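You operate a simulated robot arm through the tools that you are given. There is no shell and no other tool.

The job below is to be done with a simulated two-armed robot. You get a single attempt, and the scene is never put back.

JOB
Pick up the tall pink can from the top of the side bench with one hand, pass it to the other hand and put it on the lower shelf of the side bench. Set down upright: tall pink can.

Only the result counts: the job must be done as asked and must still hold three seconds after the hand-in. Knocking over, shifting, dropping, spilling or breaking anything else fails it.

ROBOT AND FRAMES
Two 6-joint arms with two-finger parallel grippers on one trunk, on a base that moves. Base frame: it is fixed to the floor where the robot stands at the start and does not move with it; the origin is under the middle of the robot, x ahead of it, y to its left, z up. Lengths are in mm, angles in degrees, forces in N, time in s.
The left shoulder is at the start at [-103, 177, 748], the right one opposite. With the tool pointing down near the work surface each hand reaches from about 100 to 680 mm from the robot's upright axis, wherever it stands, measured 20 degrees to its own side. Places, roughly: lower shelf of the side bench [1200, 2400, 200]; tall pink can (6x6x18 cm) [800, 2100, 900]. Payload 1.57 kg a hand.
The tool frame of a hand sits at the grasp point between the pads (the TCP): z along the fingers, y along the line on which they close. The tips reach 30 mm beyond it. Largest opening 80 mm; finger width 17, thickness 12; the body of the gripper, 40 by 82 mm, starts 80 mm behind the TCP.
Orientation is that of the tool frame in the base frame, as a unit quaternion [w, x, y, z]. With the fingers straight down and closing along the base's y, the tool's x points along the base's -x, its y along +y and its z along -z.

CONTROLS
- The arms move only by the tool servo_tool. It takes "left_rows", "right_rows" or both (then of equal length, played together; a hand with none holds still); each is one flat list of numbers, 7 for each row, row after row: the shift along the tool's x, y, z in units of 30 mm (1.0 is 30 mm), then the turn, a rotation vector about the tool's x, y, z in units of 4 degrees (1.0 is 4 degrees), then the closure in counts, from 0 (fully open) to 255 (shut). In form: [tx, ty, tz, wx, wy, wz, claw, tx, ty, tz, wx, wy, wz, claw, ...]. A call has 1 to 20 rows; each row shifts and turns the commanded pose from where the row before left it, along the tool's axes as they then stand. A call with a number of a shift or a turn outside -1 to 1 is refused whole. A row lasts 0.2 s, in which the tool goes at most 50 mm and 8.6 degrees; a call with a longer step from one row to the next is refused whole, and so is a gripper value outside its range. Where a pose cannot be reached the arm comes as near as it can. A force on the tool above 40 N (or 10 N above the force at the start of the call, whichever is more), or a blocked arm, ends the call early, and 0.2 s more pass. Each finger travels about 72 mm/s and halts on what it meets, pressing with about 34 N; the grip force reading is that of the motor and also rises with nothing between the fingers. The clock runs only during rows and for 0.2 s after the last one: add rows that do not move to give the fingers time. The reply holds the time, the measured pose of the TCP, the force on the tool along the base axes, the opening and the grip force, in the units named above and with some noise, with the torque about the TCP (base axes, N m) and any sound that the robot's microphone picked up.
- Cameras (640 x 400 px; columns grow to the right, rows downward): "scene" is now at [49.1, 2, 1489.1]; the picture's right is [0.01, -1.00, 0.00], its down [-0.56, -0.01, -0.83] and it looks along [0.83, 0.01, -0.56] (base axes); focal length 261 px, centre (320, 200). "left" rides on the left gripper at [72, 7, -122] in its tool frame; the picture's right is [-0.09, 1.00, 0.00], its down [-0.84, -0.08, -0.54] and it looks along [-0.54, -0.05, 0.84] (tool axes); focal length 238 px, centre (320, 200). "right" rides on the right gripper at [72, -7, -122] in its tool frame; the picture's right is [0.09, 1.00, 0.00], its down [-0.84, 0.08, -0.54] and it looks along [-0.54, 0.05, 0.84] (tool axes); focal length 238 px, centre (320, 200). There is no depth. A picture from a camera that has moved, and an enlarged one, comes with that camera's place and axes in the base frame and with its lens.
- grab_frame(camera): a new picture of that camera. It takes no simulated time.
- move_column(by): moves the trunk up (or, below 0, down) by that many mm; the arms and the scene camera ride with it, the base frame stays. It gives what a move gives, with no picture.
- roll_base(legs): drives the robot by 1 to 6 legs, each [ahead, left, turn to the left] in mm, mm and degrees, along the robot's own axes; the way and the turn of a leg run together, so that a leg with both is an arc; at most 1500 mm and 180 degrees a leg. The arms and the cameras ride along, it lands a little off, and it stops where it bumps. It gives what a move gives.
- pan_tilt(pan, tilt): turns the head with the scene camera to pan (to the left, within 143 degrees either way) and tilt (down, from -29 to 69), counted from straight ahead of the robot (the tilt from the chest, where the trunk bows). It gives what a move gives.
- inspect(camera, box): a new picture of the part [left, top, right, bottom] of that camera's present view, enlarged. It takes no simulated time.
- sign_off(): hands the job in; it is judged then, once.

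Places have to be worked out from the pictures, the camera data and where the tool is seen. Open the grippers and draw the arms clear of the work before you hand the job in, unless the task says otherwise.

The tools are called after ">>>" as name(argument=value, ...) on one line, values as JSON. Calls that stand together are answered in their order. servo_tool: Moves the arms, as the interface text tells. Its arguments: {"type":"object","properties":{"left_rows":{"type":"array"},"right_rows":{"type":"array"}},"required":[]} The other tools are called the same way: move_column (by) moves the trunk up or down; roll_base (legs) drives the base; pan_tilt (pan, tilt) turns the head that bears the scene camera; grab_frame (camera) takes a picture; inspect (camera, box) takes an enlarged picture of a part of a camera's view; sign_off () hands the job in.

At the start:

```text
time: 0.0
left_tcp_pos: [513.9, 205.8, 1104.5]
left_tcp_rot: [-0.001, 0.001, 1.0, 0.0]
left_wrist_force: [-0.3, -0.4, 0.0]
left_wrist_torque: [0.0, 0.0, 0.0]
left_gripper_width: 80.0
left_grip_force: 0.0
right_tcp_pos: [464.3, -197.3, 1068.3]
right_tcp_rot: [0.001, -0.001, 1.0, 0.0]
right_wrist_force: [0.3, -0.1, -1.0]
right_wrist_torque: [-0.01, 0.0, -0.02]
right_gripper_width: 79.7
right_grip_force: 0.1
trunk travel left (down, up): [-190.0, 138.0]
robot x, y, heading: [-3.1, -1.8, -0.0]
head pan, tilt (commanded): [0.9, 34.3]
```

scene: 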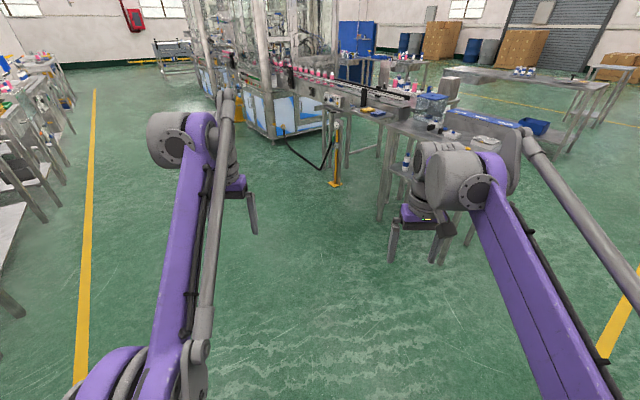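
right: 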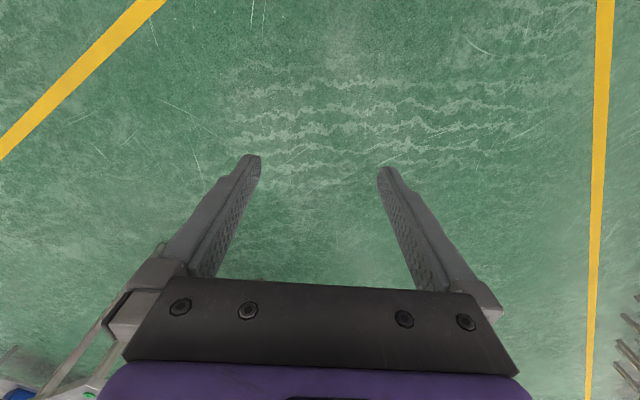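
left: 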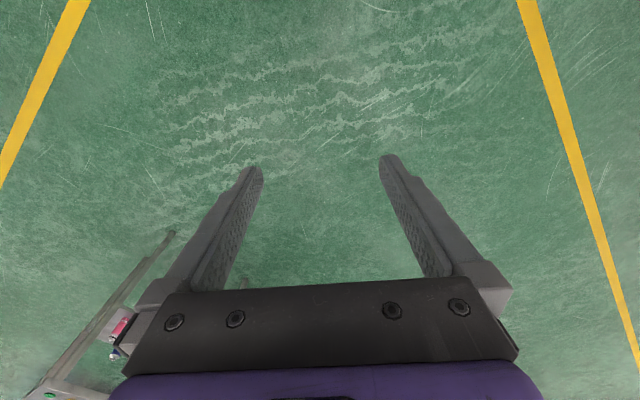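

The start picture shows the area ahead; the side bench is off to the left. I turn the head toward about [800, 2100] to look at it.

>>> pan_tilt(pan=68, tilt=20)

```text
time: 1.4
left_tcp_pos: [514.8, 206.3, 1106.2]
left_tcp_rot: [0.001, 0.0, 1.0, 0.0]
left_wrist_force: [1.1, 0.7, -0.1]
left_wrist_torque: [0.04, -0.03, 0.02]
left_gripper_width: 80.1
left_grip_force: 0.1
right_tcp_pos: [464.9, -197.1, 1069.0]
right_tcp_rot: [0.0, 0.0, 1.0, 0.001]
right_wrist_force: [-0.4, -0.3, 0.3]
right_wrist_torque: [0.02, 0.01, 0.03]
right_gripper_width: 80.1
right_grip_force: 0.0
trunk travel left (down, up): [-190.0, 138.0]
robot x, y, heading: [2.4, 0.3, 0.0]
head pan, tilt (commanded): [68.0, 20.0]
```

The head is now panned; I take a picture of the bench.

>>> grab_frame(camera="scene")

>>> inspect(camera="scene", box=[160, 100, 480, 300])

```text
taken
camera scene: at [-4.4, 87.0, 1511.9], right [0.93, -0.38, 0.0], down [-0.13, -0.32, -0.94], along [0.35, 0.87, -0.34], focal length 261 px, centre (320, 200)
```

scene: 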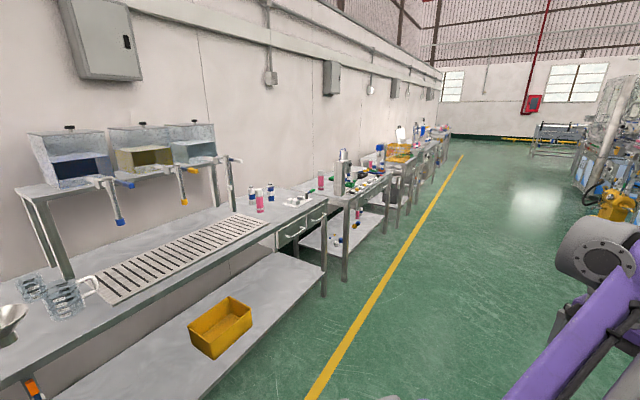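

```text
2.00 times, centred on (320, 200) of scene
camera zoom: at [-4.4, 87.0, 1511.9], right [0.93, -0.38, 0.0], down [-0.13, -0.32, -0.94], along [0.35, 0.87, -0.34], focal length 522 px, centre (320, 200)
```

zoom: 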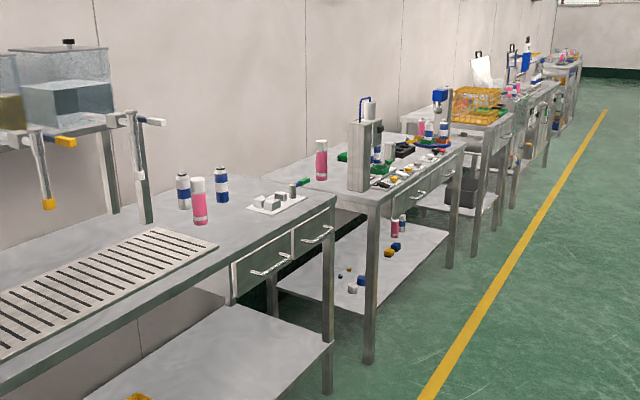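

The scene is turned about 36° relative to the base frame. The bench with the pink can at about (820, 2130) is the second one, with its front edge running roughly from (865,1738) to (1807,2411). I drive along the row, staying about 900 mm from its front, and then turn to face it.

>>> roll_base(legs=[[0, 0, 36], [1300, 0, 0], [600, 0, 0], [0, 0, 90]])

>>> pan_tilt(pan=0, tilt=25)

```text
time: 16.6
left_tcp_pos: [1055.0, 1432.3, 1104.6]
left_tcp_rot: [0.0, 0.899, -0.438, -0.001]
left_wrist_force: [0.8, 0.8, 0.0]
left_wrist_torque: [0.03, 0.0, 0.0]
left_gripper_width: 80.0
left_grip_force: 0.0
right_tcp_pos: [1404.1, 1640.8, 1068.9]
right_tcp_rot: [0.0, 0.899, -0.437, 0.0]
right_wrist_force: [0.7, 0.4, -0.1]
right_wrist_torque: [0.0, 0.04, 0.0]
right_gripper_width: 79.9
right_grip_force: 0.1
trunk travel left (down, up): [-190.0, 138.0]
robot x, y, heading: [1535.8, 1153.5, 128.2]
head pan, tilt (commanded): [68.0, 20.0]
```

```text
time: 18.0
left_tcp_pos: [1055.6, 1432.6, 1106.1]
left_tcp_rot: [0.0, 0.899, -0.439, 0.0]
left_wrist_force: [0.4, 0.1, -0.7]
left_wrist_torque: [0.02, 0.0, 0.03]
left_gripper_width: 80.2
left_grip_force: 0.0
right_tcp_pos: [1403.6, 1640.4, 1070.1]
right_tcp_rot: [-0.001, 0.899, -0.438, 0.0]
right_wrist_force: [-0.7, -0.5, -0.6]
right_wrist_torque: [0.02, 0.0, 0.02]
right_gripper_width: 80.0
right_grip_force: 0.1
trunk travel left (down, up): [-190.0, 138.0]
robot x, y, heading: [1534.4, 1148.3, 128.1]
head pan, tilt (commanded): [0.0, 25.0]
```

The robot is at (1535, 1150), heading 128°, facing the bench. I take a picture of it.

>>> grab_frame(camera="scene")

>>> inspect(camera="scene", box=[160, 60, 480, 260])

>>> grab_frame(camera="left")

```text
taken
camera scene: at [1500.2, 1197.7, 1503.9], right [0.79, 0.62, 0.0], down [0.26, -0.33, -0.91], along [-0.56, 0.71, -0.42], focal length 261 px, centre (320, 200)
```

scene: 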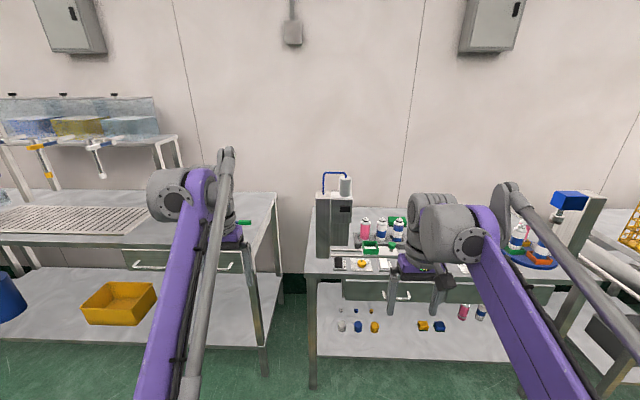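

```text
2.00 times, centred on (320, 160) of scene
camera zoom: at [1500.2, 1197.7, 1503.9], right [0.79, 0.62, 0.0], down [0.26, -0.33, -0.91], along [-0.56, 0.71, -0.42], focal length 522 px, centre (320, 280)
```

zoom: 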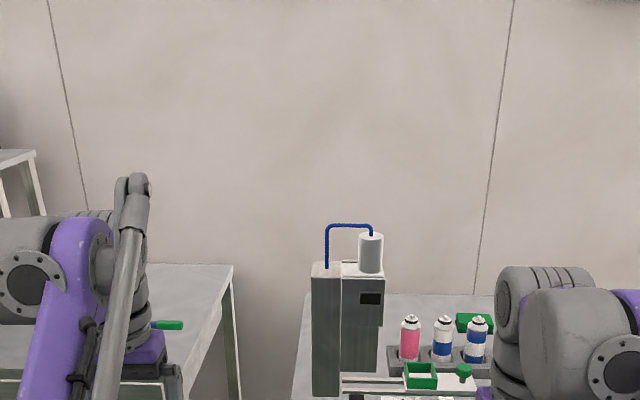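

```text
taken
camera left: at [1095.1, 1371.2, 1225.7], right [-0.84, -0.54, 0.0], down [-0.45, 0.71, 0.54], along [-0.29, 0.46, -0.84], focal length 238 px, centre (320, 200)
```

left: 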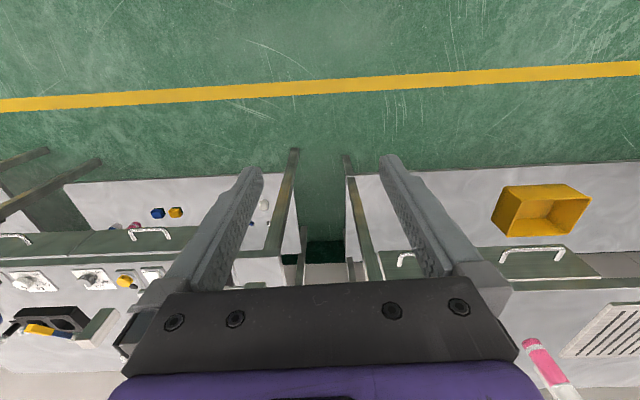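

The target can (820,2130 roughly) seems to be hidden behind the dispenser on the second bench; the smaller cans in the rack are to its right. I shift the robot right by 380 mm, square it to the bench, and look again.

>>> roll_base(legs=[[0, -380, 0], [0, 0, -2.4]])

>>> pan_tilt(pan=10, tilt=30)

>>> grab_frame(camera="scene")

>>> inspect(camera="scene", box=[200, 100, 440, 250])

```text
time: 22.2
left_tcp_pos: [1365.7, 1685.2, 1104.7]
left_tcp_rot: [0.0, 0.89, -0.455, 0.0]
left_wrist_force: [0.4, 0.2, -0.4]
left_wrist_torque: [0.01, 0.02, 0.02]
left_gripper_width: 80.3
left_grip_force: 0.0
right_tcp_pos: [1722.2, 1880.8, 1068.8]
right_tcp_rot: [0.0, 0.89, -0.455, 0.001]
right_wrist_force: [-0.4, 0.5, -0.1]
right_wrist_torque: [-0.03, 0.02, 0.01]
right_gripper_width: 80.2
right_grip_force: 0.0
trunk travel left (down, up): [-190.0, 138.0]
robot x, y, heading: [1834.9, 1391.2, 126.0]
head pan, tilt (commanded): [0.0, 25.0]
```

```text
time: 23.0
left_tcp_pos: [1367.1, 1685.6, 1104.5]
left_tcp_rot: [0.0, 0.89, -0.455, 0.0]
left_wrist_force: [-0.2, 0.3, 0.6]
left_wrist_torque: [0.02, -0.01, 0.0]
left_gripper_width: 79.8
left_grip_force: 0.0
right_tcp_pos: [1723.2, 1881.4, 1069.1]
right_tcp_rot: [0.0, 0.891, -0.455, 0.0]
right_wrist_force: [-0.2, 0.3, -0.5]
right_wrist_torque: [-0.03, 0.0, 0.0]
right_gripper_width: 80.0
right_grip_force: 0.1
trunk travel left (down, up): [-190.0, 138.0]
robot x, y, heading: [1835.5, 1387.0, 125.8]
head pan, tilt (commanded): [10.0, 30.0]
```

```text
taken
camera scene: at [1790.9, 1422.9, 1495.9], right [0.7, 0.72, 0.0], down [0.36, -0.35, -0.87], along [-0.62, 0.6, -0.5], focal length 261 px, centre (320, 200)
```

scene: 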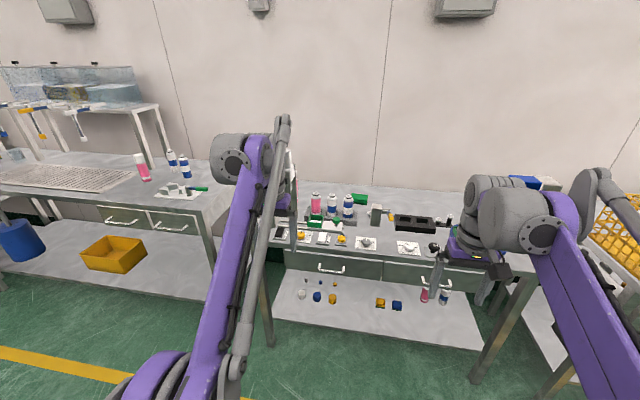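

```text
2.67 times, centred on (320, 175) of scene
camera zoom: at [1790.9, 1422.9, 1495.9], right [0.7, 0.72, 0.0], down [0.36, -0.35, -0.87], along [-0.62, 0.6, -0.5], focal length 696 px, centre (320, 267)
```

zoom: 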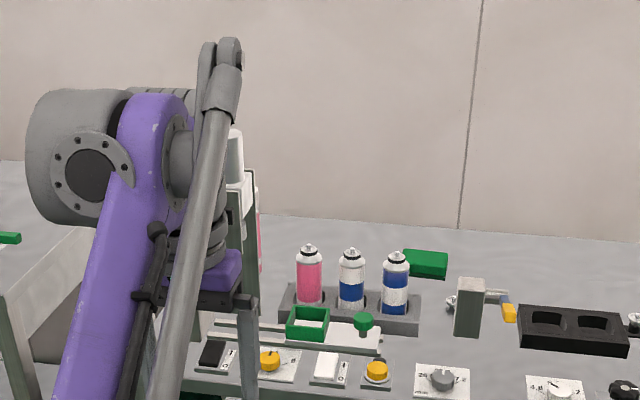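

A sliver of the tall pink can shows behind the left gripper. I lower and pull back the left hand a bit to clear the view, and I look down at the base to see how much space the robot takes.

>>> servo_tool(left_rows=[1, 0.6, 0, 0, 0, 0, 0, 1, 0.6, 0, 0, 0, 0, 0, 1, 0.6, 0, 0, 0, 0, 0, 1, 0.6, 0, 0, 0, 0, 0, 1, 0.6, 0, 0, 0, 0, 0, 1, 0.6, 0, 0, 0, 0, 0, 1, 0.6, 0, 0, 0, 0, 0, 0, 0, 0, 0, 0, 0, 0])

>>> grab_frame(camera="scene")

>>> pan_tilt(pan=0, tilt=69)

>>> grab_frame(camera="scene")

```text
time: 24.8
left_tcp_pos: [1387.8, 1442.5, 1105.4]
left_tcp_rot: [0.0, 0.891, -0.454, 0.0]
left_wrist_force: [-0.6, 0.6, 0.2]
left_wrist_torque: [-0.02, -0.02, -0.01]
left_gripper_width: 80.0
left_grip_force: 0.0
right_tcp_pos: [1721.3, 1881.8, 1069.4]
right_tcp_rot: [0.0, 0.89, -0.455, -0.001]
right_wrist_force: [-0.6, 0.6, 0.0]
right_wrist_torque: [0.01, 0.01, 0.01]
right_gripper_width: 80.0
right_grip_force: 0.0
trunk travel left (down, up): [-190.0, 138.0]
robot x, y, heading: [1835.3, 1387.5, 125.6]
head pan, tilt (commanded): [10.0, 30.0]
```

```text
taken
camera scene: at [1790.6, 1423.3, 1495.9], right [0.7, 0.72, 0.0], down [0.36, -0.35, -0.87], along [-0.62, 0.6, -0.5], focal length 261 px, centre (320, 200)
```

scene: 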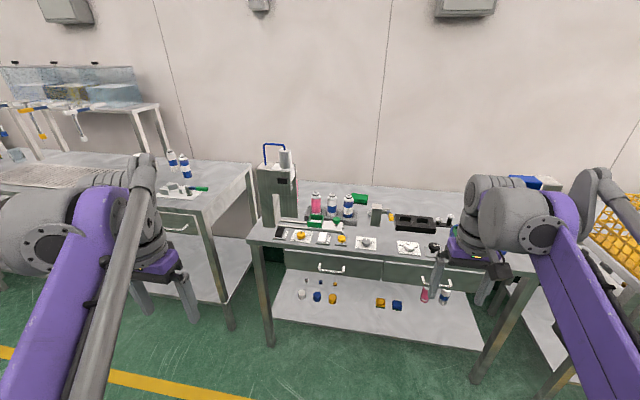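

```text
time: 25.8
left_tcp_pos: [1386.4, 1441.9, 1104.7]
left_tcp_rot: [0.0, 0.89, -0.455, 0.0]
left_wrist_force: [0.3, -0.1, 0.5]
left_wrist_torque: [0.02, -0.01, -0.03]
left_gripper_width: 80.2
left_grip_force: 0.1
right_tcp_pos: [1721.8, 1880.7, 1069.6]
right_tcp_rot: [0.0, 0.891, -0.455, 0.0]
right_wrist_force: [0.0, 0.2, 0.3]
right_wrist_torque: [0.01, -0.02, 0.02]
right_gripper_width: 79.9
right_grip_force: 0.0
trunk travel left (down, up): [-190.0, 138.0]
robot x, y, heading: [1836.8, 1388.1, 126.1]
head pan, tilt (commanded): [0.0, 68.8]
```

```text
taken
camera scene: at [1823.0, 1405.3, 1444.5], right [0.81, 0.59, 0.0], down [0.55, -0.75, -0.36], along [-0.21, 0.29, -0.93], focal length 261 px, centre (320, 200)
```

scene: 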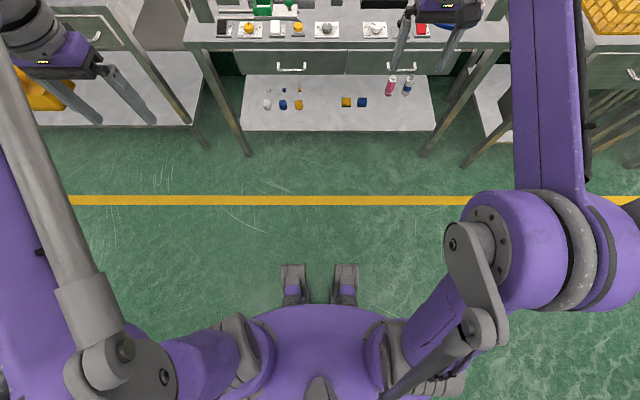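

The tall can triangulates to about (837, 2165, 884), directly behind the dispenser; the bench top is at about z≈780 and its near-left corner at about (910, 1815). To see how the can stands relative to the dispenser I move right, raise the trunk and look again.

>>> roll_base(legs=[[0, -380, 0]])

>>> move_column(by=130)

>>> pan_tilt(pan=28, tilt=30)

>>> grab_frame(camera="scene")

>>> inspect(camera="scene", box=[220, 110, 420, 235])

```text
time: 29.7
left_tcp_pos: [1689.1, 1661.2, 1105.1]
left_tcp_rot: [-0.001, 0.891, -0.455, 0.0]
left_wrist_force: [0.0, 0.0, 0.5]
left_wrist_torque: [-0.01, 0.04, 0.02]
left_gripper_width: 80.0
left_grip_force: 0.1
right_tcp_pos: [2024.7, 2100.6, 1069.6]
right_tcp_rot: [0.0, 0.891, -0.454, 0.0]
right_wrist_force: [0.3, 0.1, 0.1]
right_wrist_torque: [0.01, 0.01, 0.0]
right_gripper_width: 80.2
right_grip_force: 0.1
trunk travel left (down, up): [-190.0, 138.0]
robot x, y, heading: [2134.2, 1606.5, 125.9]
head pan, tilt (commanded): [0.0, 68.8]
```

```text
time: 31.2
left_tcp_pos: [1689.2, 1661.2, 1235.5]
left_tcp_rot: [0.0, 0.891, -0.455, -0.001]
left_wrist_force: [0.7, -0.3, 0.1]
left_wrist_torque: [0.0, 0.03, 0.04]
left_gripper_width: 79.7
left_grip_force: 0.1
right_tcp_pos: [2024.9, 2099.6, 1199.7]
right_tcp_rot: [-0.001, 0.891, -0.454, 0.0]
right_wrist_force: [0.3, 0.5, -0.2]
right_wrist_torque: [0.03, 0.04, 0.0]
right_gripper_width: 79.9
right_grip_force: 0.0
trunk travel left (down, up): [-320.0, 8.0]
robot x, y, heading: [2138.4, 1606.9, 125.8]
head pan, tilt (commanded): [0.0, 68.8]
```

```text
time: 32.3
left_tcp_pos: [1688.5, 1661.4, 1235.3]
left_tcp_rot: [0.0, 0.891, -0.455, 0.001]
left_wrist_force: [0.1, 0.5, -0.4]
left_wrist_torque: [0.02, 0.01, 0.01]
left_gripper_width: 80.2
left_grip_force: 0.1
right_tcp_pos: [2023.7, 2101.2, 1198.5]
right_tcp_rot: [0.0, 0.891, -0.454, 0.0]
right_wrist_force: [-0.1, 0.7, -0.3]
right_wrist_torque: [-0.02, -0.02, 0.03]
right_gripper_width: 80.1
right_grip_force: 0.0
trunk travel left (down, up): [-320.0, 8.0]
robot x, y, heading: [2135.0, 1608.6, 126.0]
head pan, tilt (commanded): [28.0, 30.0]
```

```text
taken
camera scene: at [2080.0, 1614.8, 1630.4], right [0.44, 0.9, 0.0], down [0.45, -0.22, -0.87], along [-0.78, 0.38, -0.5], focal length 261 px, centre (320, 200)
```

scene: 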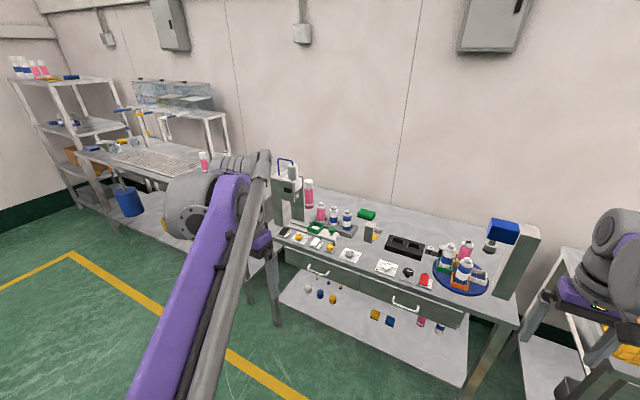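

```text
3.20 times, centred on (320, 172) of scene
camera zoom: at [2080.0, 1614.8, 1630.4], right [0.44, 0.9, 0.0], down [0.45, -0.22, -0.87], along [-0.78, 0.38, -0.5], focal length 836 px, centre (320, 288)
```

zoom: 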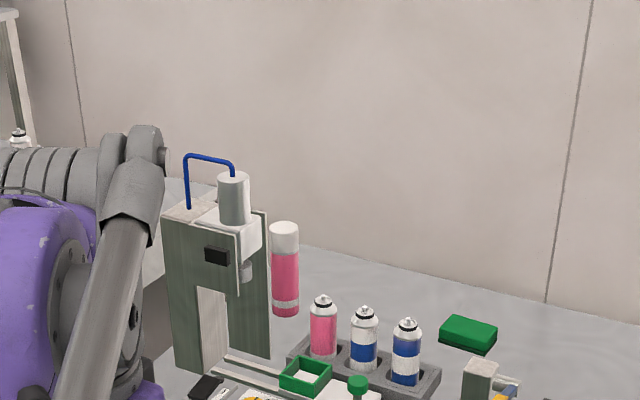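

The can is now clearly visible and triangulates to about (832, 2151), spanning z≈795–977. The dispenser (top about 1075–1180) is in front of it and the rack of small cans (tops about 930) is to its front right. I plan to grasp with the right hand tilted steeply from the right side, so I drive to a diagonal stand, keeping the hands high.

>>> roll_base(legs=[[470, 342, 0], [0, 0, 45]])

>>> pan_tilt(pan=0, tilt=45)

>>> grab_frame(camera="scene")

>>> inspect(camera="scene", box=[220, 20, 460, 170])

```text
time: 38.0
left_tcp_pos: [1219.0, 1512.1, 1235.6]
left_tcp_rot: [0.0, 0.997, -0.08, 0.0]
left_wrist_force: [-0.3, 0.0, -0.2]
left_wrist_torque: [-0.01, 0.03, -0.01]
left_gripper_width: 79.9
left_grip_force: 0.1
right_tcp_pos: [1147.5, 2059.7, 1199.3]
right_tcp_rot: [0.0, 0.997, -0.08, -0.001]
right_wrist_force: [0.4, -0.4, 0.8]
right_wrist_torque: [-0.01, 0.03, 0.04]
right_gripper_width: 79.8
right_grip_force: 0.2
trunk travel left (down, up): [-320.0, 8.0]
robot x, y, heading: [1575.1, 1797.6, 170.6]
head pan, tilt (commanded): [28.0, 30.0]
```

```text
time: 38.9
left_tcp_pos: [1218.7, 1511.8, 1235.3]
left_tcp_rot: [0.0, 0.997, -0.08, 0.001]
left_wrist_force: [-0.2, 0.4, 0.1]
left_wrist_torque: [-0.04, 0.03, 0.01]
left_gripper_width: 80.3
left_grip_force: 0.0
right_tcp_pos: [1147.6, 2060.3, 1199.3]
right_tcp_rot: [0.0, 0.997, -0.08, 0.0]
right_wrist_force: [0.4, 0.6, 0.1]
right_wrist_torque: [0.01, 0.01, 0.02]
right_gripper_width: 79.9
right_grip_force: 0.0
trunk travel left (down, up): [-320.0, 8.0]
robot x, y, heading: [1572.4, 1791.6, 170.7]
head pan, tilt (commanded): [0.0, 45.0]
```

```text
taken
camera scene: at [1534.8, 1797.9, 1607.8], right [0.16, 0.99, 0.0], down [0.7, -0.11, -0.71], along [-0.7, 0.11, -0.71], focal length 261 px, centre (320, 200)
```

scene: 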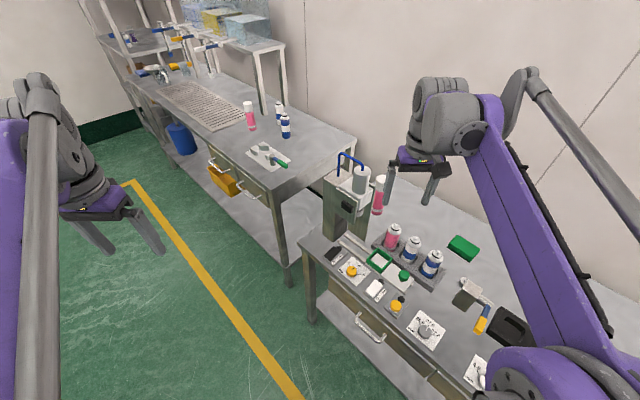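

```text
2.67 times, centred on (340, 95) of scene
camera zoom: at [1534.8, 1797.9, 1607.8], right [0.16, 0.99, 0.0], down [0.7, -0.11, -0.71], along [-0.7, 0.11, -0.71], focal length 696 px, centre (267, 480)
```

zoom: 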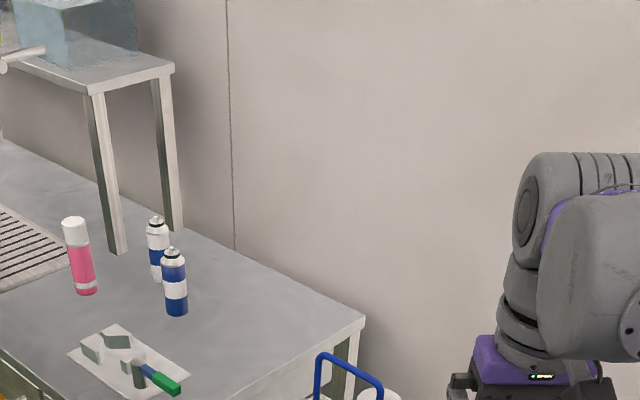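

The can shows at about (378,195) with the right gripper nearby. I zoom in on the can area and also use the right hand's camera.

>>> inspect(camera="scene", box=[300, 130, 460, 230])

>>> grab_frame(camera="right")

```text
4.00 times, centred on (380, 180) of scene
camera zoom: at [1534.8, 1797.9, 1607.8], right [0.16, 0.99, 0.0], down [0.7, -0.11, -0.71], along [-0.7, 0.11, -0.71], focal length 1044 px, centre (80, 280)
```

zoom: 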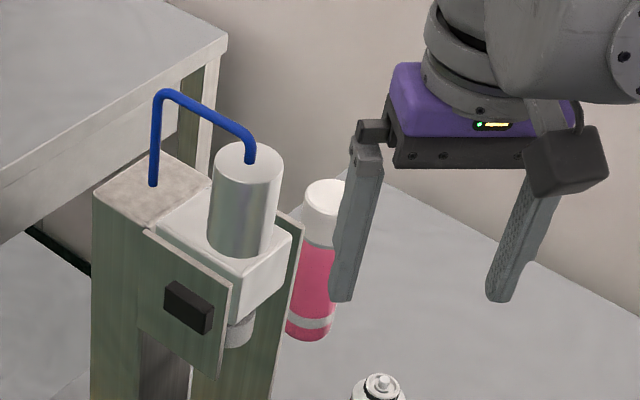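

```text
taken
camera right: at [1220.8, 2054.6, 1320.3], right [-0.07, -1.0, 0.0], down [-0.84, 0.06, 0.54], along [-0.54, 0.04, -0.84], focal length 238 px, centre (320, 200)
```

right: 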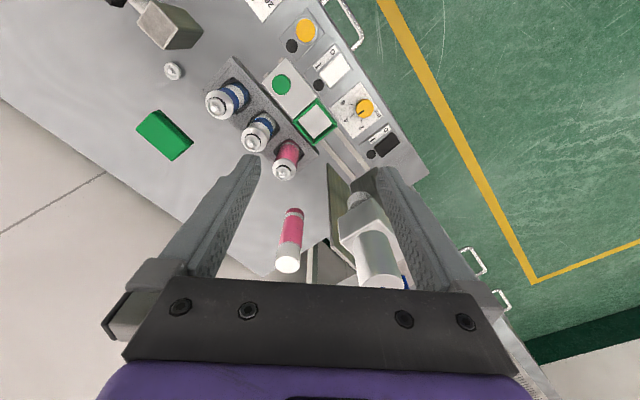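

From the right hand camera the can top is at about (850,2148), and the scene camera gives (834,2141), so I take (842,2149). Before driving closer I check the clearance between the base and the bench edge by looking down at the right front.

>>> pan_tilt(pan=-45, tilt=69)

>>> grab_frame(camera="scene")

```text
time: 40.0
left_tcp_pos: [1219.3, 1512.2, 1234.3]
left_tcp_rot: [0.0, 0.997, -0.08, 0.0]
left_wrist_force: [-0.9, -1.0, -0.7]
left_wrist_torque: [0.0, -0.01, 0.02]
left_gripper_width: 79.9
left_grip_force: 0.1
right_tcp_pos: [1147.7, 2059.9, 1199.1]
right_tcp_rot: [0.0, 0.997, -0.08, 0.0]
right_wrist_force: [-0.4, -0.5, 0.7]
right_wrist_torque: [-0.01, -0.03, -0.01]
right_gripper_width: 80.2
right_grip_force: 0.1
trunk travel left (down, up): [-320.0, 8.0]
robot x, y, heading: [1571.4, 1792.7, 170.7]
head pan, tilt (commanded): [-45.0, 68.8]
```

```text
taken
camera scene: at [1582.3, 1830.3, 1579.0], right [0.81, 0.59, 0.0], down [0.55, -0.76, -0.36], along [-0.21, 0.29, -0.93], focal length 261 px, centre (320, 200)
```

scene: 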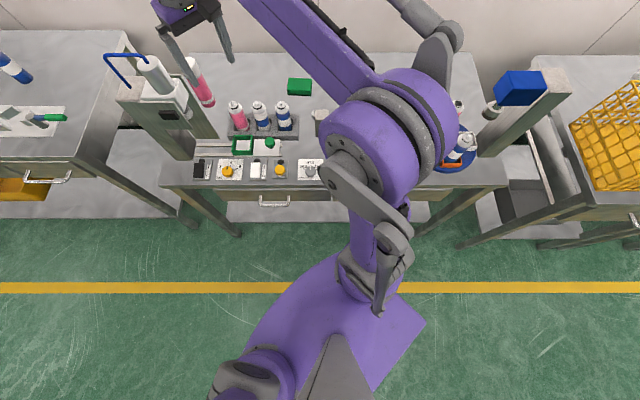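

The bench front edge is about 334 mm in front of the can line, and the robot's axis is about 380 mm from that edge. I edge forward about 100 mm, which leaves around 40–50 mm at the base corner.

>>> roll_base(legs=[[95, 20, 0]])

>>> grab_frame(camera="scene")

>>> grab_frame(camera="right")

```text
time: 41.2
left_tcp_pos: [1123.5, 1508.7, 1235.0]
left_tcp_rot: [0.0, 0.997, -0.081, 0.0]
left_wrist_force: [0.2, -0.1, 0.0]
left_wrist_torque: [0.04, 0.01, 0.0]
left_gripper_width: 79.8
left_grip_force: 0.1
right_tcp_pos: [1051.7, 2057.0, 1198.2]
right_tcp_rot: [0.0, 0.997, -0.081, 0.0]
right_wrist_force: [-0.2, 0.1, 0.7]
right_wrist_torque: [-0.02, 0.03, -0.02]
right_gripper_width: 79.8
right_grip_force: 0.1
trunk travel left (down, up): [-320.0, 8.0]
robot x, y, heading: [1477.2, 1787.5, 171.0]
head pan, tilt (commanded): [-45.0, 68.8]
```

```text
taken
camera scene: at [1486.8, 1826.0, 1578.6], right [0.81, 0.58, 0.0], down [0.54, -0.76, -0.36], along [-0.21, 0.29, -0.93], focal length 261 px, centre (320, 200)
```

scene: 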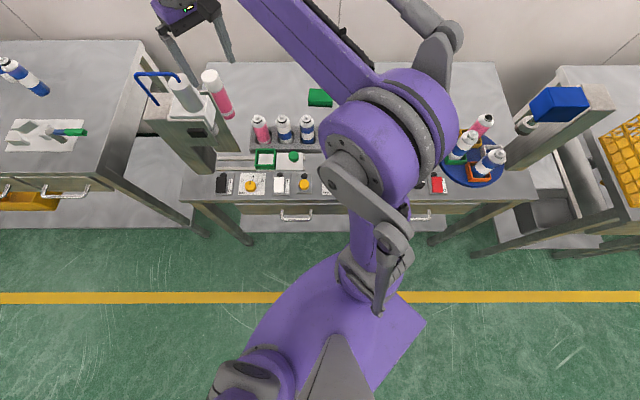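

```text
taken
camera right: at [1125.3, 2050.5, 1320.0], right [-0.07, -1.0, 0.0], down [-0.84, 0.06, 0.54], along [-0.54, 0.04, -0.84], focal length 238 px, centre (320, 200)
```

right: 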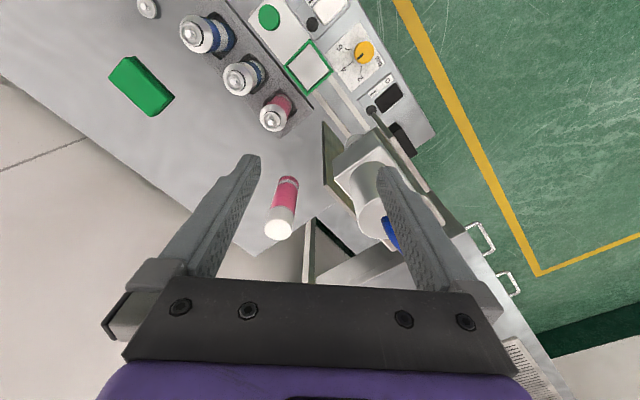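

The dispenser's back right edge triangulates to (988, 2055), so there is about 130 mm of free space between it and the can at (842, 2151). I now rotate the right tool in place: yaw about 12° left, then pitch 30° forward.

>>> servo_tool(right_rows=[0, 0, 0, 0, 0, -0.77, 0, 0, 0, 0, 0, 0, -0.77, 0, 0, 0, 0, 0, 0, -0.77, 0, 0, 0, 0, 0, 0, -0.77, 0, 0, 0, 0, 0, -0.9375, 0, 0, 0, 0, 0, 0, -0.9375, 0, 0, 0, 0, 0, 0, -0.9375, 0, 0, 0, 0, 0, 0, -0.9375, 0, 0, 0, 0, 0, 0, -0.9375, 0, 0, 0, 0, 0, 0, -0.9375, 0, 0, 0, 0, 0, 0, -0.9375, 0, 0, 0, 0, 0, 0, -0.9375, 0, 0, 0, 0, 0, 0, 0, 0, 0])

```text
time: 44.0
left_tcp_pos: [1121.7, 1507.1, 1235.6]
left_tcp_rot: [0.0, 0.997, -0.081, 0.001]
left_wrist_force: [0.3, -0.1, -0.2]
left_wrist_torque: [0.01, 0.01, 0.02]
left_gripper_width: 79.9
left_grip_force: 0.1
right_tcp_pos: [1050.3, 2055.9, 1198.8]
right_tcp_rot: [0.007, 0.965, 0.024, -0.26]
right_wrist_force: [0.2, 0.1, 0.4]
right_wrist_torque: [-0.01, -0.02, 0.02]
right_gripper_width: 80.1
right_grip_force: 0.1
trunk travel left (down, up): [-320.0, 8.0]
robot x, y, heading: [1473.7, 1789.3, 170.9]
head pan, tilt (commanded): [-45.0, 68.8]
```

Orientation is as intended (60° below horizontal, pointing to base angle about 183°). Now I move the hand over to a point above and behind the can at about (907, 2154, 1140).

>>> servo_tool(right_rows=[-0.374, -0.439, 0.5, 0, 0, 0, 0, -0.374, -0.439, 0.5, 0, 0, 0, 0, -0.374, -0.439, 0.5, 0, 0, 0, 0, -0.374, -0.439, 0.5, 0, 0, 0, 0, -0.374, -0.439, 0.5, 0, 0, 0, 0, -0.374, -0.439, 0.5, 0, 0, 0, 0, -0.374, -0.439, 0.5, 0, 0, 0, 0, -0.374, -0.439, 0.5, 0, 0, 0, 0, 0, 0, 0, 0, 0, 0, 0])

>>> grab_frame(camera="right")

>>> pan_tilt(pan=0, tilt=45)

>>> inspect(camera="scene", box=[280, 60, 520, 210])

```text
time: 46.0
left_tcp_pos: [1122.9, 1508.1, 1235.1]
left_tcp_rot: [0.001, 0.997, -0.081, 0.0]
left_wrist_force: [-0.2, -0.6, -0.1]
left_wrist_torque: [0.01, 0.0, 0.0]
left_gripper_width: 80.1
left_grip_force: 0.0
right_tcp_pos: [908.8, 2152.6, 1140.9]
right_tcp_rot: [0.007, 0.966, 0.026, -0.259]
right_wrist_force: [1.4, -0.4, 0.1]
right_wrist_torque: [0.01, -0.02, 0.01]
right_gripper_width: 80.0
right_grip_force: 0.0
trunk travel left (down, up): [-320.0, 8.0]
robot x, y, heading: [1479.5, 1787.5, 170.8]
head pan, tilt (commanded): [-45.0, 68.8]
```

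```text
taken
camera right: at [1033.3, 2166.4, 1208.5], right [0.13, -0.99, -0.05], down [-0.45, -0.1, 0.89], along [-0.88, -0.1, -0.46], focal length 238 px, centre (320, 200)
```

right: 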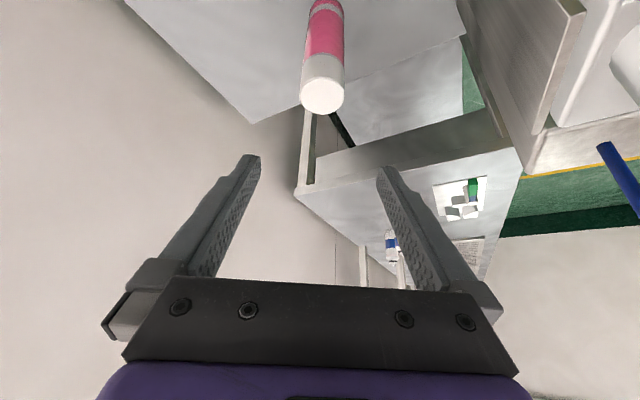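

```text
time: 47.1
left_tcp_pos: [1121.7, 1508.6, 1235.5]
left_tcp_rot: [-0.001, 0.997, -0.081, 0.0]
left_wrist_force: [0.3, -0.1, 0.6]
left_wrist_torque: [0.01, 0.01, 0.0]
left_gripper_width: 80.2
left_grip_force: 0.0
right_tcp_pos: [909.6, 2154.9, 1139.7]
right_tcp_rot: [0.007, 0.965, 0.025, -0.259]
right_wrist_force: [0.2, 0.0, -0.2]
right_wrist_torque: [-0.01, 0.02, -0.03]
right_gripper_width: 80.2
right_grip_force: 0.1
trunk travel left (down, up): [-320.0, 8.0]
robot x, y, heading: [1476.2, 1786.2, 170.5]
head pan, tilt (commanded): [0.0, 45.0]
```

```text
2.67 times, centred on (400, 135) of scene
camera zoom: at [1438.3, 1793.7, 1607.8], right [0.16, 0.99, 0.0], down [0.7, -0.11, -0.71], along [-0.7, 0.11, -0.71], focal length 696 px, centre (107, 373)
```

zoom: 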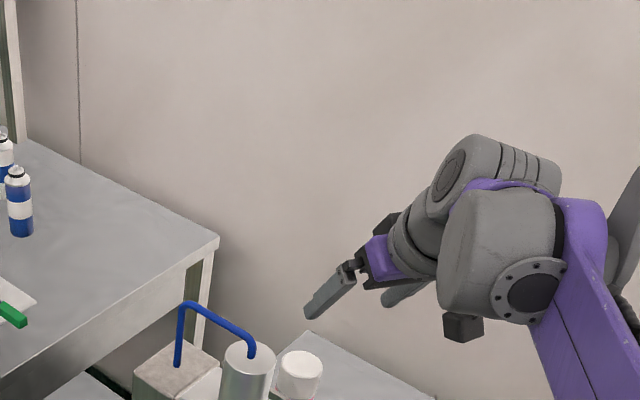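

The right camera puts the can top at about (846, 2147), well centred between the fingers (offset about 2 mm). I descend 110 mm vertically to the pre-grasp point, which leaves the fingertips just above the can top.

>>> servo_tool(right_rows=[0.367, 0.01, 0.635, 0, 0, 0, 0, 0.367, 0.01, 0.635, 0, 0, 0, 0, 0.367, 0.01, 0.635, 0, 0, 0, 0, 0.367, 0.01, 0.635, 0, 0, 0, 0, 0.367, 0.01, 0.635, 0, 0, 0, 0, 0, 0, 0, 0, 0, 0, 0])

>>> grab_frame(camera="right")

>>> inspect(camera="scene", box=[280, 100, 520, 250])

```text
time: 48.5
left_tcp_pos: [1123.0, 1508.5, 1234.3]
left_tcp_rot: [0.0, 0.997, -0.082, 0.0]
left_wrist_force: [-1.6, -0.1, 0.5]
left_wrist_torque: [0.0, 0.0, -0.02]
left_gripper_width: 79.9
left_grip_force: 0.0
right_tcp_pos: [907.3, 2153.0, 1028.6]
right_tcp_rot: [0.007, 0.966, 0.026, -0.259]
right_wrist_force: [-0.3, 0.3, -0.7]
right_wrist_torque: [-0.02, -0.01, -0.01]
right_gripper_width: 79.9
right_grip_force: 0.0
trunk travel left (down, up): [-320.0, 8.0]
robot x, y, heading: [1474.9, 1787.2, 170.3]
head pan, tilt (commanded): [0.0, 45.0]
```

```text
taken
camera right: at [1030.6, 2166.2, 1097.9], right [0.13, -0.99, -0.05], down [-0.45, -0.1, 0.89], along [-0.88, -0.1, -0.46], focal length 238 px, centre (320, 200)
```

right: 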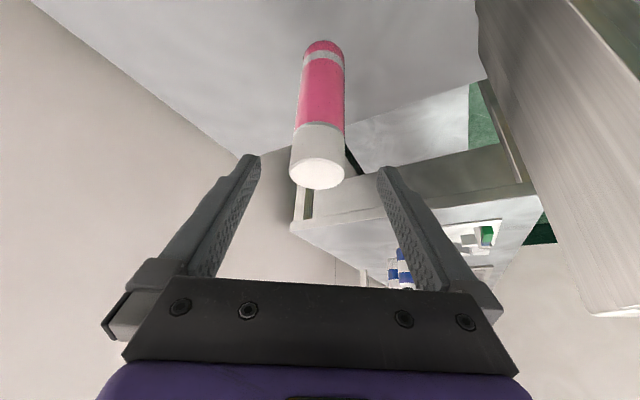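

```text
2.67 times, centred on (400, 175) of scene
camera zoom: at [1438.4, 1793.6, 1607.8], right [0.16, 0.99, 0.0], down [0.7, -0.11, -0.71], along [-0.7, 0.11, -0.71], focal length 696 px, centre (107, 267)
```

zoom: 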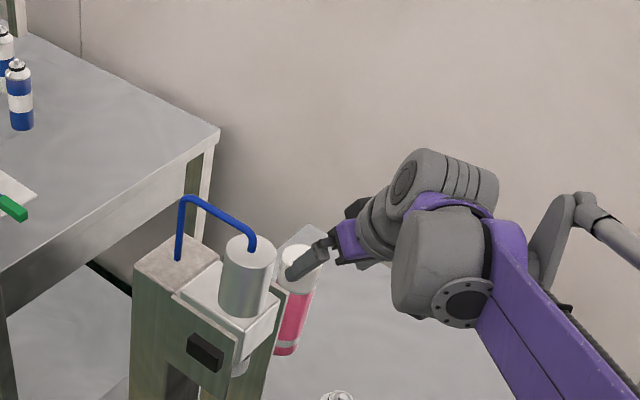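

The can is centred between the fingertips (top centre at column 317, tips' midpoint about 318). I advance 122 mm along the tool axis with the fingers open.

>>> servo_tool(right_rows=[0, 0.01, 0.58, 0, 0, 0, 0, 0, 0.01, 0.58, 0, 0, 0, 0, 0, 0.01, 0.58, 0, 0, 0, 0, 0, 0.01, 0.58, 0, 0, 0, 0, 0, 0, 0.58, 0, 0, 0, 0, 0, 0, 0.58, 0, 0, 0, 0, 0, 0, 0.58, 0, 0, 0, 0, 0, 0, 0, 0, 0, 0, 0])

>>> grab_frame(camera="right")

>>> inspect(camera="scene", box=[320, 140, 480, 240])

```text
time: 50.3
left_tcp_pos: [1122.3, 1508.7, 1235.5]
left_tcp_rot: [-0.001, 0.997, -0.081, 0.0]
left_wrist_force: [-0.4, 0.5, -0.4]
left_wrist_torque: [-0.05, 0.0, -0.01]
left_gripper_width: 79.8
left_grip_force: 0.0
right_tcp_pos: [846.6, 2147.8, 924.7]
right_tcp_rot: [0.007, 0.966, 0.026, -0.259]
right_wrist_force: [-0.5, 0.2, 1.3]
right_wrist_torque: [0.02, 0.0, 0.02]
right_gripper_width: 79.9
right_grip_force: 0.0
trunk travel left (down, up): [-320.0, 8.0]
robot x, y, heading: [1475.2, 1784.9, 170.6]
head pan, tilt (commanded): [0.0, 45.0]
```

```text
taken
camera right: at [970.6, 2161.1, 993.4], right [0.13, -0.99, -0.05], down [-0.45, -0.1, 0.89], along [-0.88, -0.1, -0.46], focal length 238 px, centre (320, 200)
```

right: 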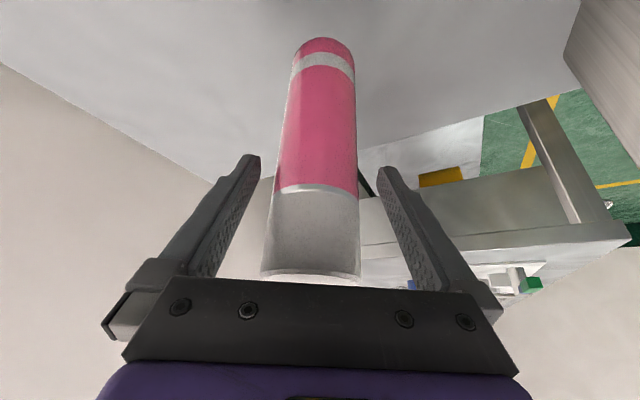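

```text
4.00 times, centred on (400, 190) of scene
camera zoom: at [1438.6, 1793.6, 1607.8], right [0.16, 0.99, 0.0], down [0.7, -0.11, -0.71], along [-0.7, 0.11, -0.71], focal length 1044 px, centre (0, 240)
```

zoom: 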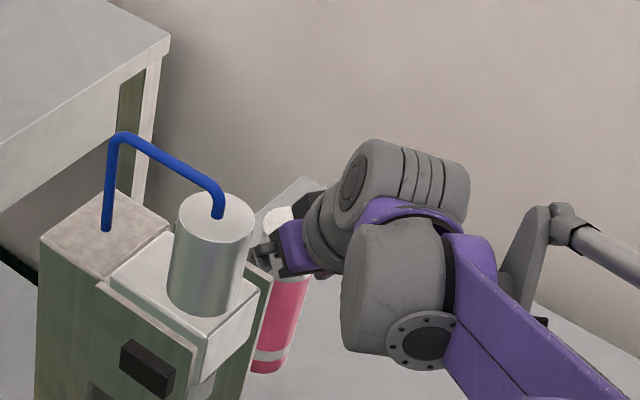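

The can sits between the fingers, roughly centred. I close the right gripper with the arm still.

>>> servo_tool(right_rows=[0, 0, 0, 0, 0, 0, 60, 0, 0, 0, 0, 0, 0, 120, 0, 0, 0, 0, 0, 0, 255, 0, 0, 0, 0, 0, 0, 255, 0, 0, 0, 0, 0, 0, 255, 0, 0, 0, 0, 0, 0, 255])

>>> grab_frame(camera="right")

```text
time: 51.7
left_tcp_pos: [1122.8, 1508.3, 1234.2]
left_tcp_rot: [0.001, 0.997, -0.081, 0.0]
left_wrist_force: [0.4, -0.1, -0.1]
left_wrist_torque: [0.0, 0.02, 0.05]
left_gripper_width: 79.9
left_grip_force: 0.2
right_tcp_pos: [847.2, 2148.0, 925.1]
right_tcp_rot: [0.007, 0.965, 0.027, -0.259]
right_wrist_force: [1.1, 0.7, 0.6]
right_wrist_torque: [0.06, 0.06, -0.04]
right_gripper_width: 52.2
right_grip_force: 34.3
trunk travel left (down, up): [-320.0, 8.0]
robot x, y, heading: [1477.1, 1785.0, 170.6]
head pan, tilt (commanded): [0.0, 45.0]
```

```text
taken
camera right: at [970.5, 2161.3, 993.5], right [0.13, -0.99, -0.05], down [-0.45, -0.1, 0.89], along [-0.88, -0.1, -0.46], focal length 238 px, centre (320, 200)
```

right: 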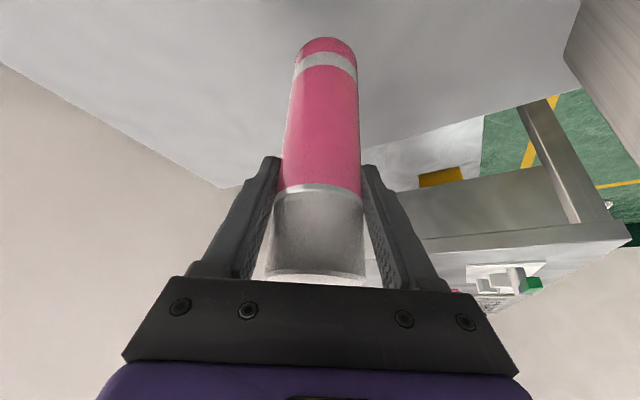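

The grip holds at 52 mm with 34 N. I lift straight up by 180 mm.

>>> servo_tool(right_rows=[-0.125, 0, -0.216, 0, 0, 0, 255, -0.25, 0, -0.432, 0, 0, 0, 255, -0.25, 0, -0.432, 0, 0, 0, 255, -0.25, 0, -0.432, 0, 0, 0, 255, -0.25, 0, -0.432, 0, 0, 0, 255, -0.25, 0, -0.432, 0, 0, 0, 255, -0.25, 0, -0.432, 0, 0, 0, 255, -0.25, 0, -0.432, 0, 0, 0, 255, -0.25, 0, -0.432, 0, 0, 0, 255, -0.25, 0, -0.432, 0, 0, 0, 255, -0.25, 0, -0.432, 0, 0, 0, 255, -0.25, 0, -0.432, 0, 0, 0, 255, 0, 0, 0, 0, 0, 0, 255])

>>> grab_frame(camera="right")

>>> grab_frame(camera="scene")

```text
time: 54.5
left_tcp_pos: [1122.4, 1508.9, 1234.0]
left_tcp_rot: [0.0, 0.997, -0.082, 0.0]
left_wrist_force: [1.1, -0.1, 0.6]
left_wrist_torque: [0.0, 0.03, 0.02]
left_gripper_width: 79.8
left_grip_force: 0.0
right_tcp_pos: [845.7, 2148.1, 1097.4]
right_tcp_rot: [0.007, 0.966, 0.026, -0.258]
right_wrist_force: [0.7, -0.3, -2.6]
right_wrist_torque: [0.09, -0.02, 0.02]
right_gripper_width: 51.8
right_grip_force: 34.1
trunk travel left (down, up): [-320.0, 8.0]
robot x, y, heading: [1478.7, 1790.1, 170.7]
head pan, tilt (commanded): [0.0, 45.0]
```

```text
taken
camera right: at [970.6, 2161.0, 1166.5], right [0.13, -0.99, -0.05], down [-0.45, -0.1, 0.89], along [-0.88, -0.1, -0.46], focal length 238 px, centre (320, 200)
```

right: 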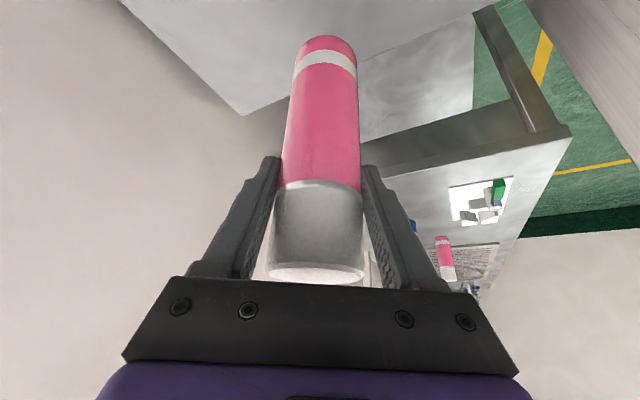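

```text
taken
camera scene: at [1437.9, 1793.9, 1607.8], right [0.16, 0.99, 0.0], down [0.7, -0.11, -0.71], along [-0.7, 0.11, -0.71], focal length 261 px, centre (320, 200)
```

scene: 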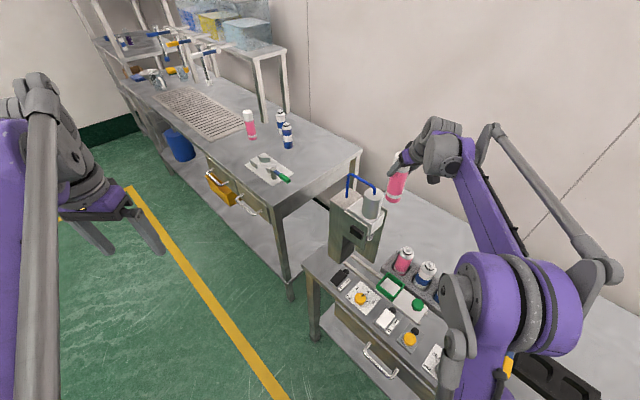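

The can is held firmly (about 2.6 N) and it is clear of the bench top. I draw it back over the rack along base +x while rising 40 mm, away from the dispenser.

>>> servo_tool(right_rows=[0.2, 0, -0.4, 0, 0, 0, 255, 0.4667, 0.033, -0.381, 0, 0, 0, 255, 0.4667, 0.033, -0.381, 0, 0, 0, 255, 0.4667, 0.033, -0.381, 0, 0, 0, 255, 0.4667, 0.033, -0.381, 0, 0, 0, 255, 0.4667, 0.033, -0.381, 0, 0, 0, 255, 0.4667, 0.033, -0.381, 0, 0, 0, 255, 0.4667, 0.033, -0.381, 0, 0, 0, 255, 0.4667, 0.033, -0.381, 0, 0, 0, 255, 0.4667, 0.033, -0.381, 0, 0, 0, 255, 0.4667, 0.033, -0.381, 0, 0, 0, 255, 0.4667, 0.033, -0.381, 0, 0, 0, 255, 0.4667, 0.033, -0.381, 0, 0, 0, 255, 0.4667, 0.033, -0.381, 0, 0, 0, 255, 0, 0, 0, 0, 0, 0, 255])

>>> grab_frame(camera="scene")

```text
time: 57.7
left_tcp_pos: [1123.0, 1507.0, 1234.7]
left_tcp_rot: [0.0, 0.997, -0.081, 0.0]
left_wrist_force: [0.1, 0.3, -0.5]
left_wrist_torque: [-0.01, -0.02, -0.04]
left_gripper_width: 80.3
left_grip_force: 0.0
right_tcp_pos: [1092.0, 2148.9, 1140.7]
right_tcp_rot: [0.007, 0.965, 0.026, -0.259]
right_wrist_force: [-0.1, -0.4, -2.6]
right_wrist_torque: [0.04, -0.04, 0.04]
right_gripper_width: 52.0
right_grip_force: 33.8
trunk travel left (down, up): [-320.0, 8.0]
robot x, y, heading: [1475.2, 1782.3, 170.8]
head pan, tilt (commanded): [0.0, 45.0]
```

```text
taken
camera scene: at [1437.7, 1794.0, 1607.8], right [0.16, 0.99, 0.0], down [0.7, -0.11, -0.71], along [-0.7, 0.11, -0.71], focal length 261 px, centre (320, 200)
```

scene: 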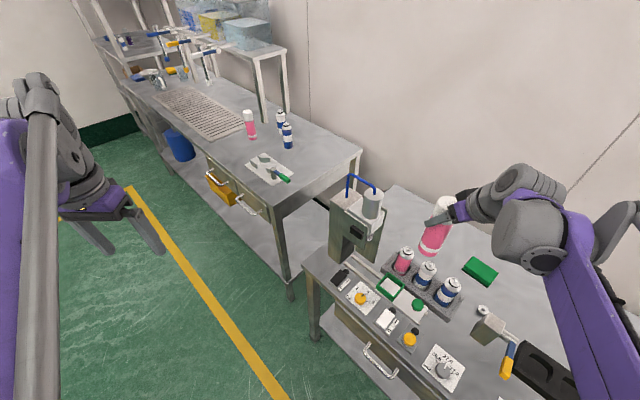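

The can is clear over the rack. I back the base away from the bench by 450 mm to have free space for the handover.

>>> roll_base(legs=[[-450, 0, 0]])

>>> grab_frame(camera="right")

>>> grab_frame(camera="scene")

```text
time: 60.5
left_tcp_pos: [1569.5, 1436.8, 1235.9]
left_tcp_rot: [0.001, 0.997, -0.082, 0.0]
left_wrist_force: [0.6, 0.8, 1.0]
left_wrist_torque: [0.02, 0.01, -0.01]
left_gripper_width: 80.0
left_grip_force: 0.1
right_tcp_pos: [1541.5, 2075.0, 1141.4]
right_tcp_rot: [0.006, 0.966, 0.024, -0.257]
right_wrist_force: [-0.7, 0.2, -2.3]
right_wrist_torque: [0.0, -0.02, 0.0]
right_gripper_width: 52.0
right_grip_force: 34.4
trunk travel left (down, up): [-320.0, 8.0]
robot x, y, heading: [1924.9, 1711.8, 170.3]
head pan, tilt (commanded): [0.0, 45.0]
```

```text
taken
camera right: at [1664.9, 2088.0, 1210.7], right [0.13, -0.99, -0.05], down [-0.45, -0.1, 0.89], along [-0.88, -0.09, -0.46], focal length 238 px, centre (320, 200)
```

right: 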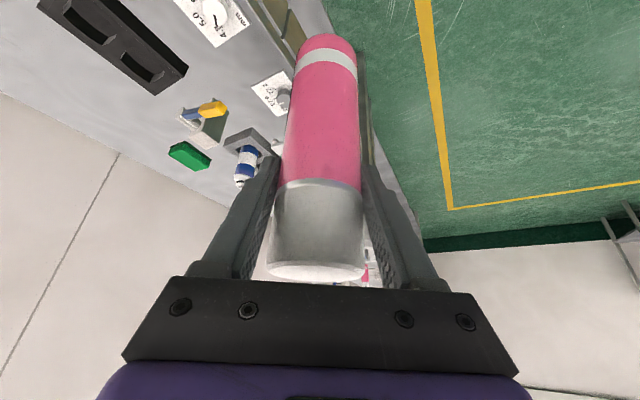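

```text
taken
camera scene: at [1886.3, 1719.9, 1607.9], right [0.17, 0.99, 0.0], down [0.7, -0.12, -0.71], along [-0.7, 0.12, -0.71], focal length 261 px, centre (320, 200)
```

scene: 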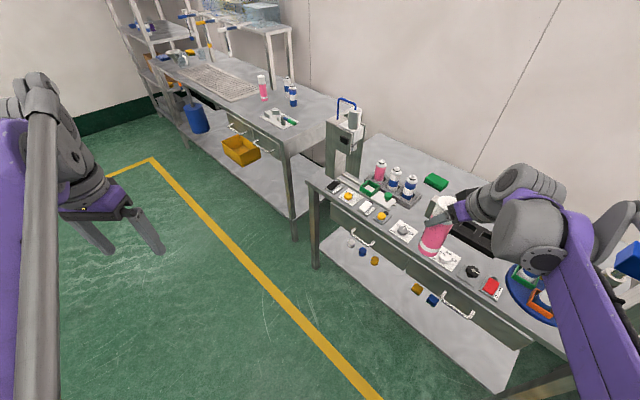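

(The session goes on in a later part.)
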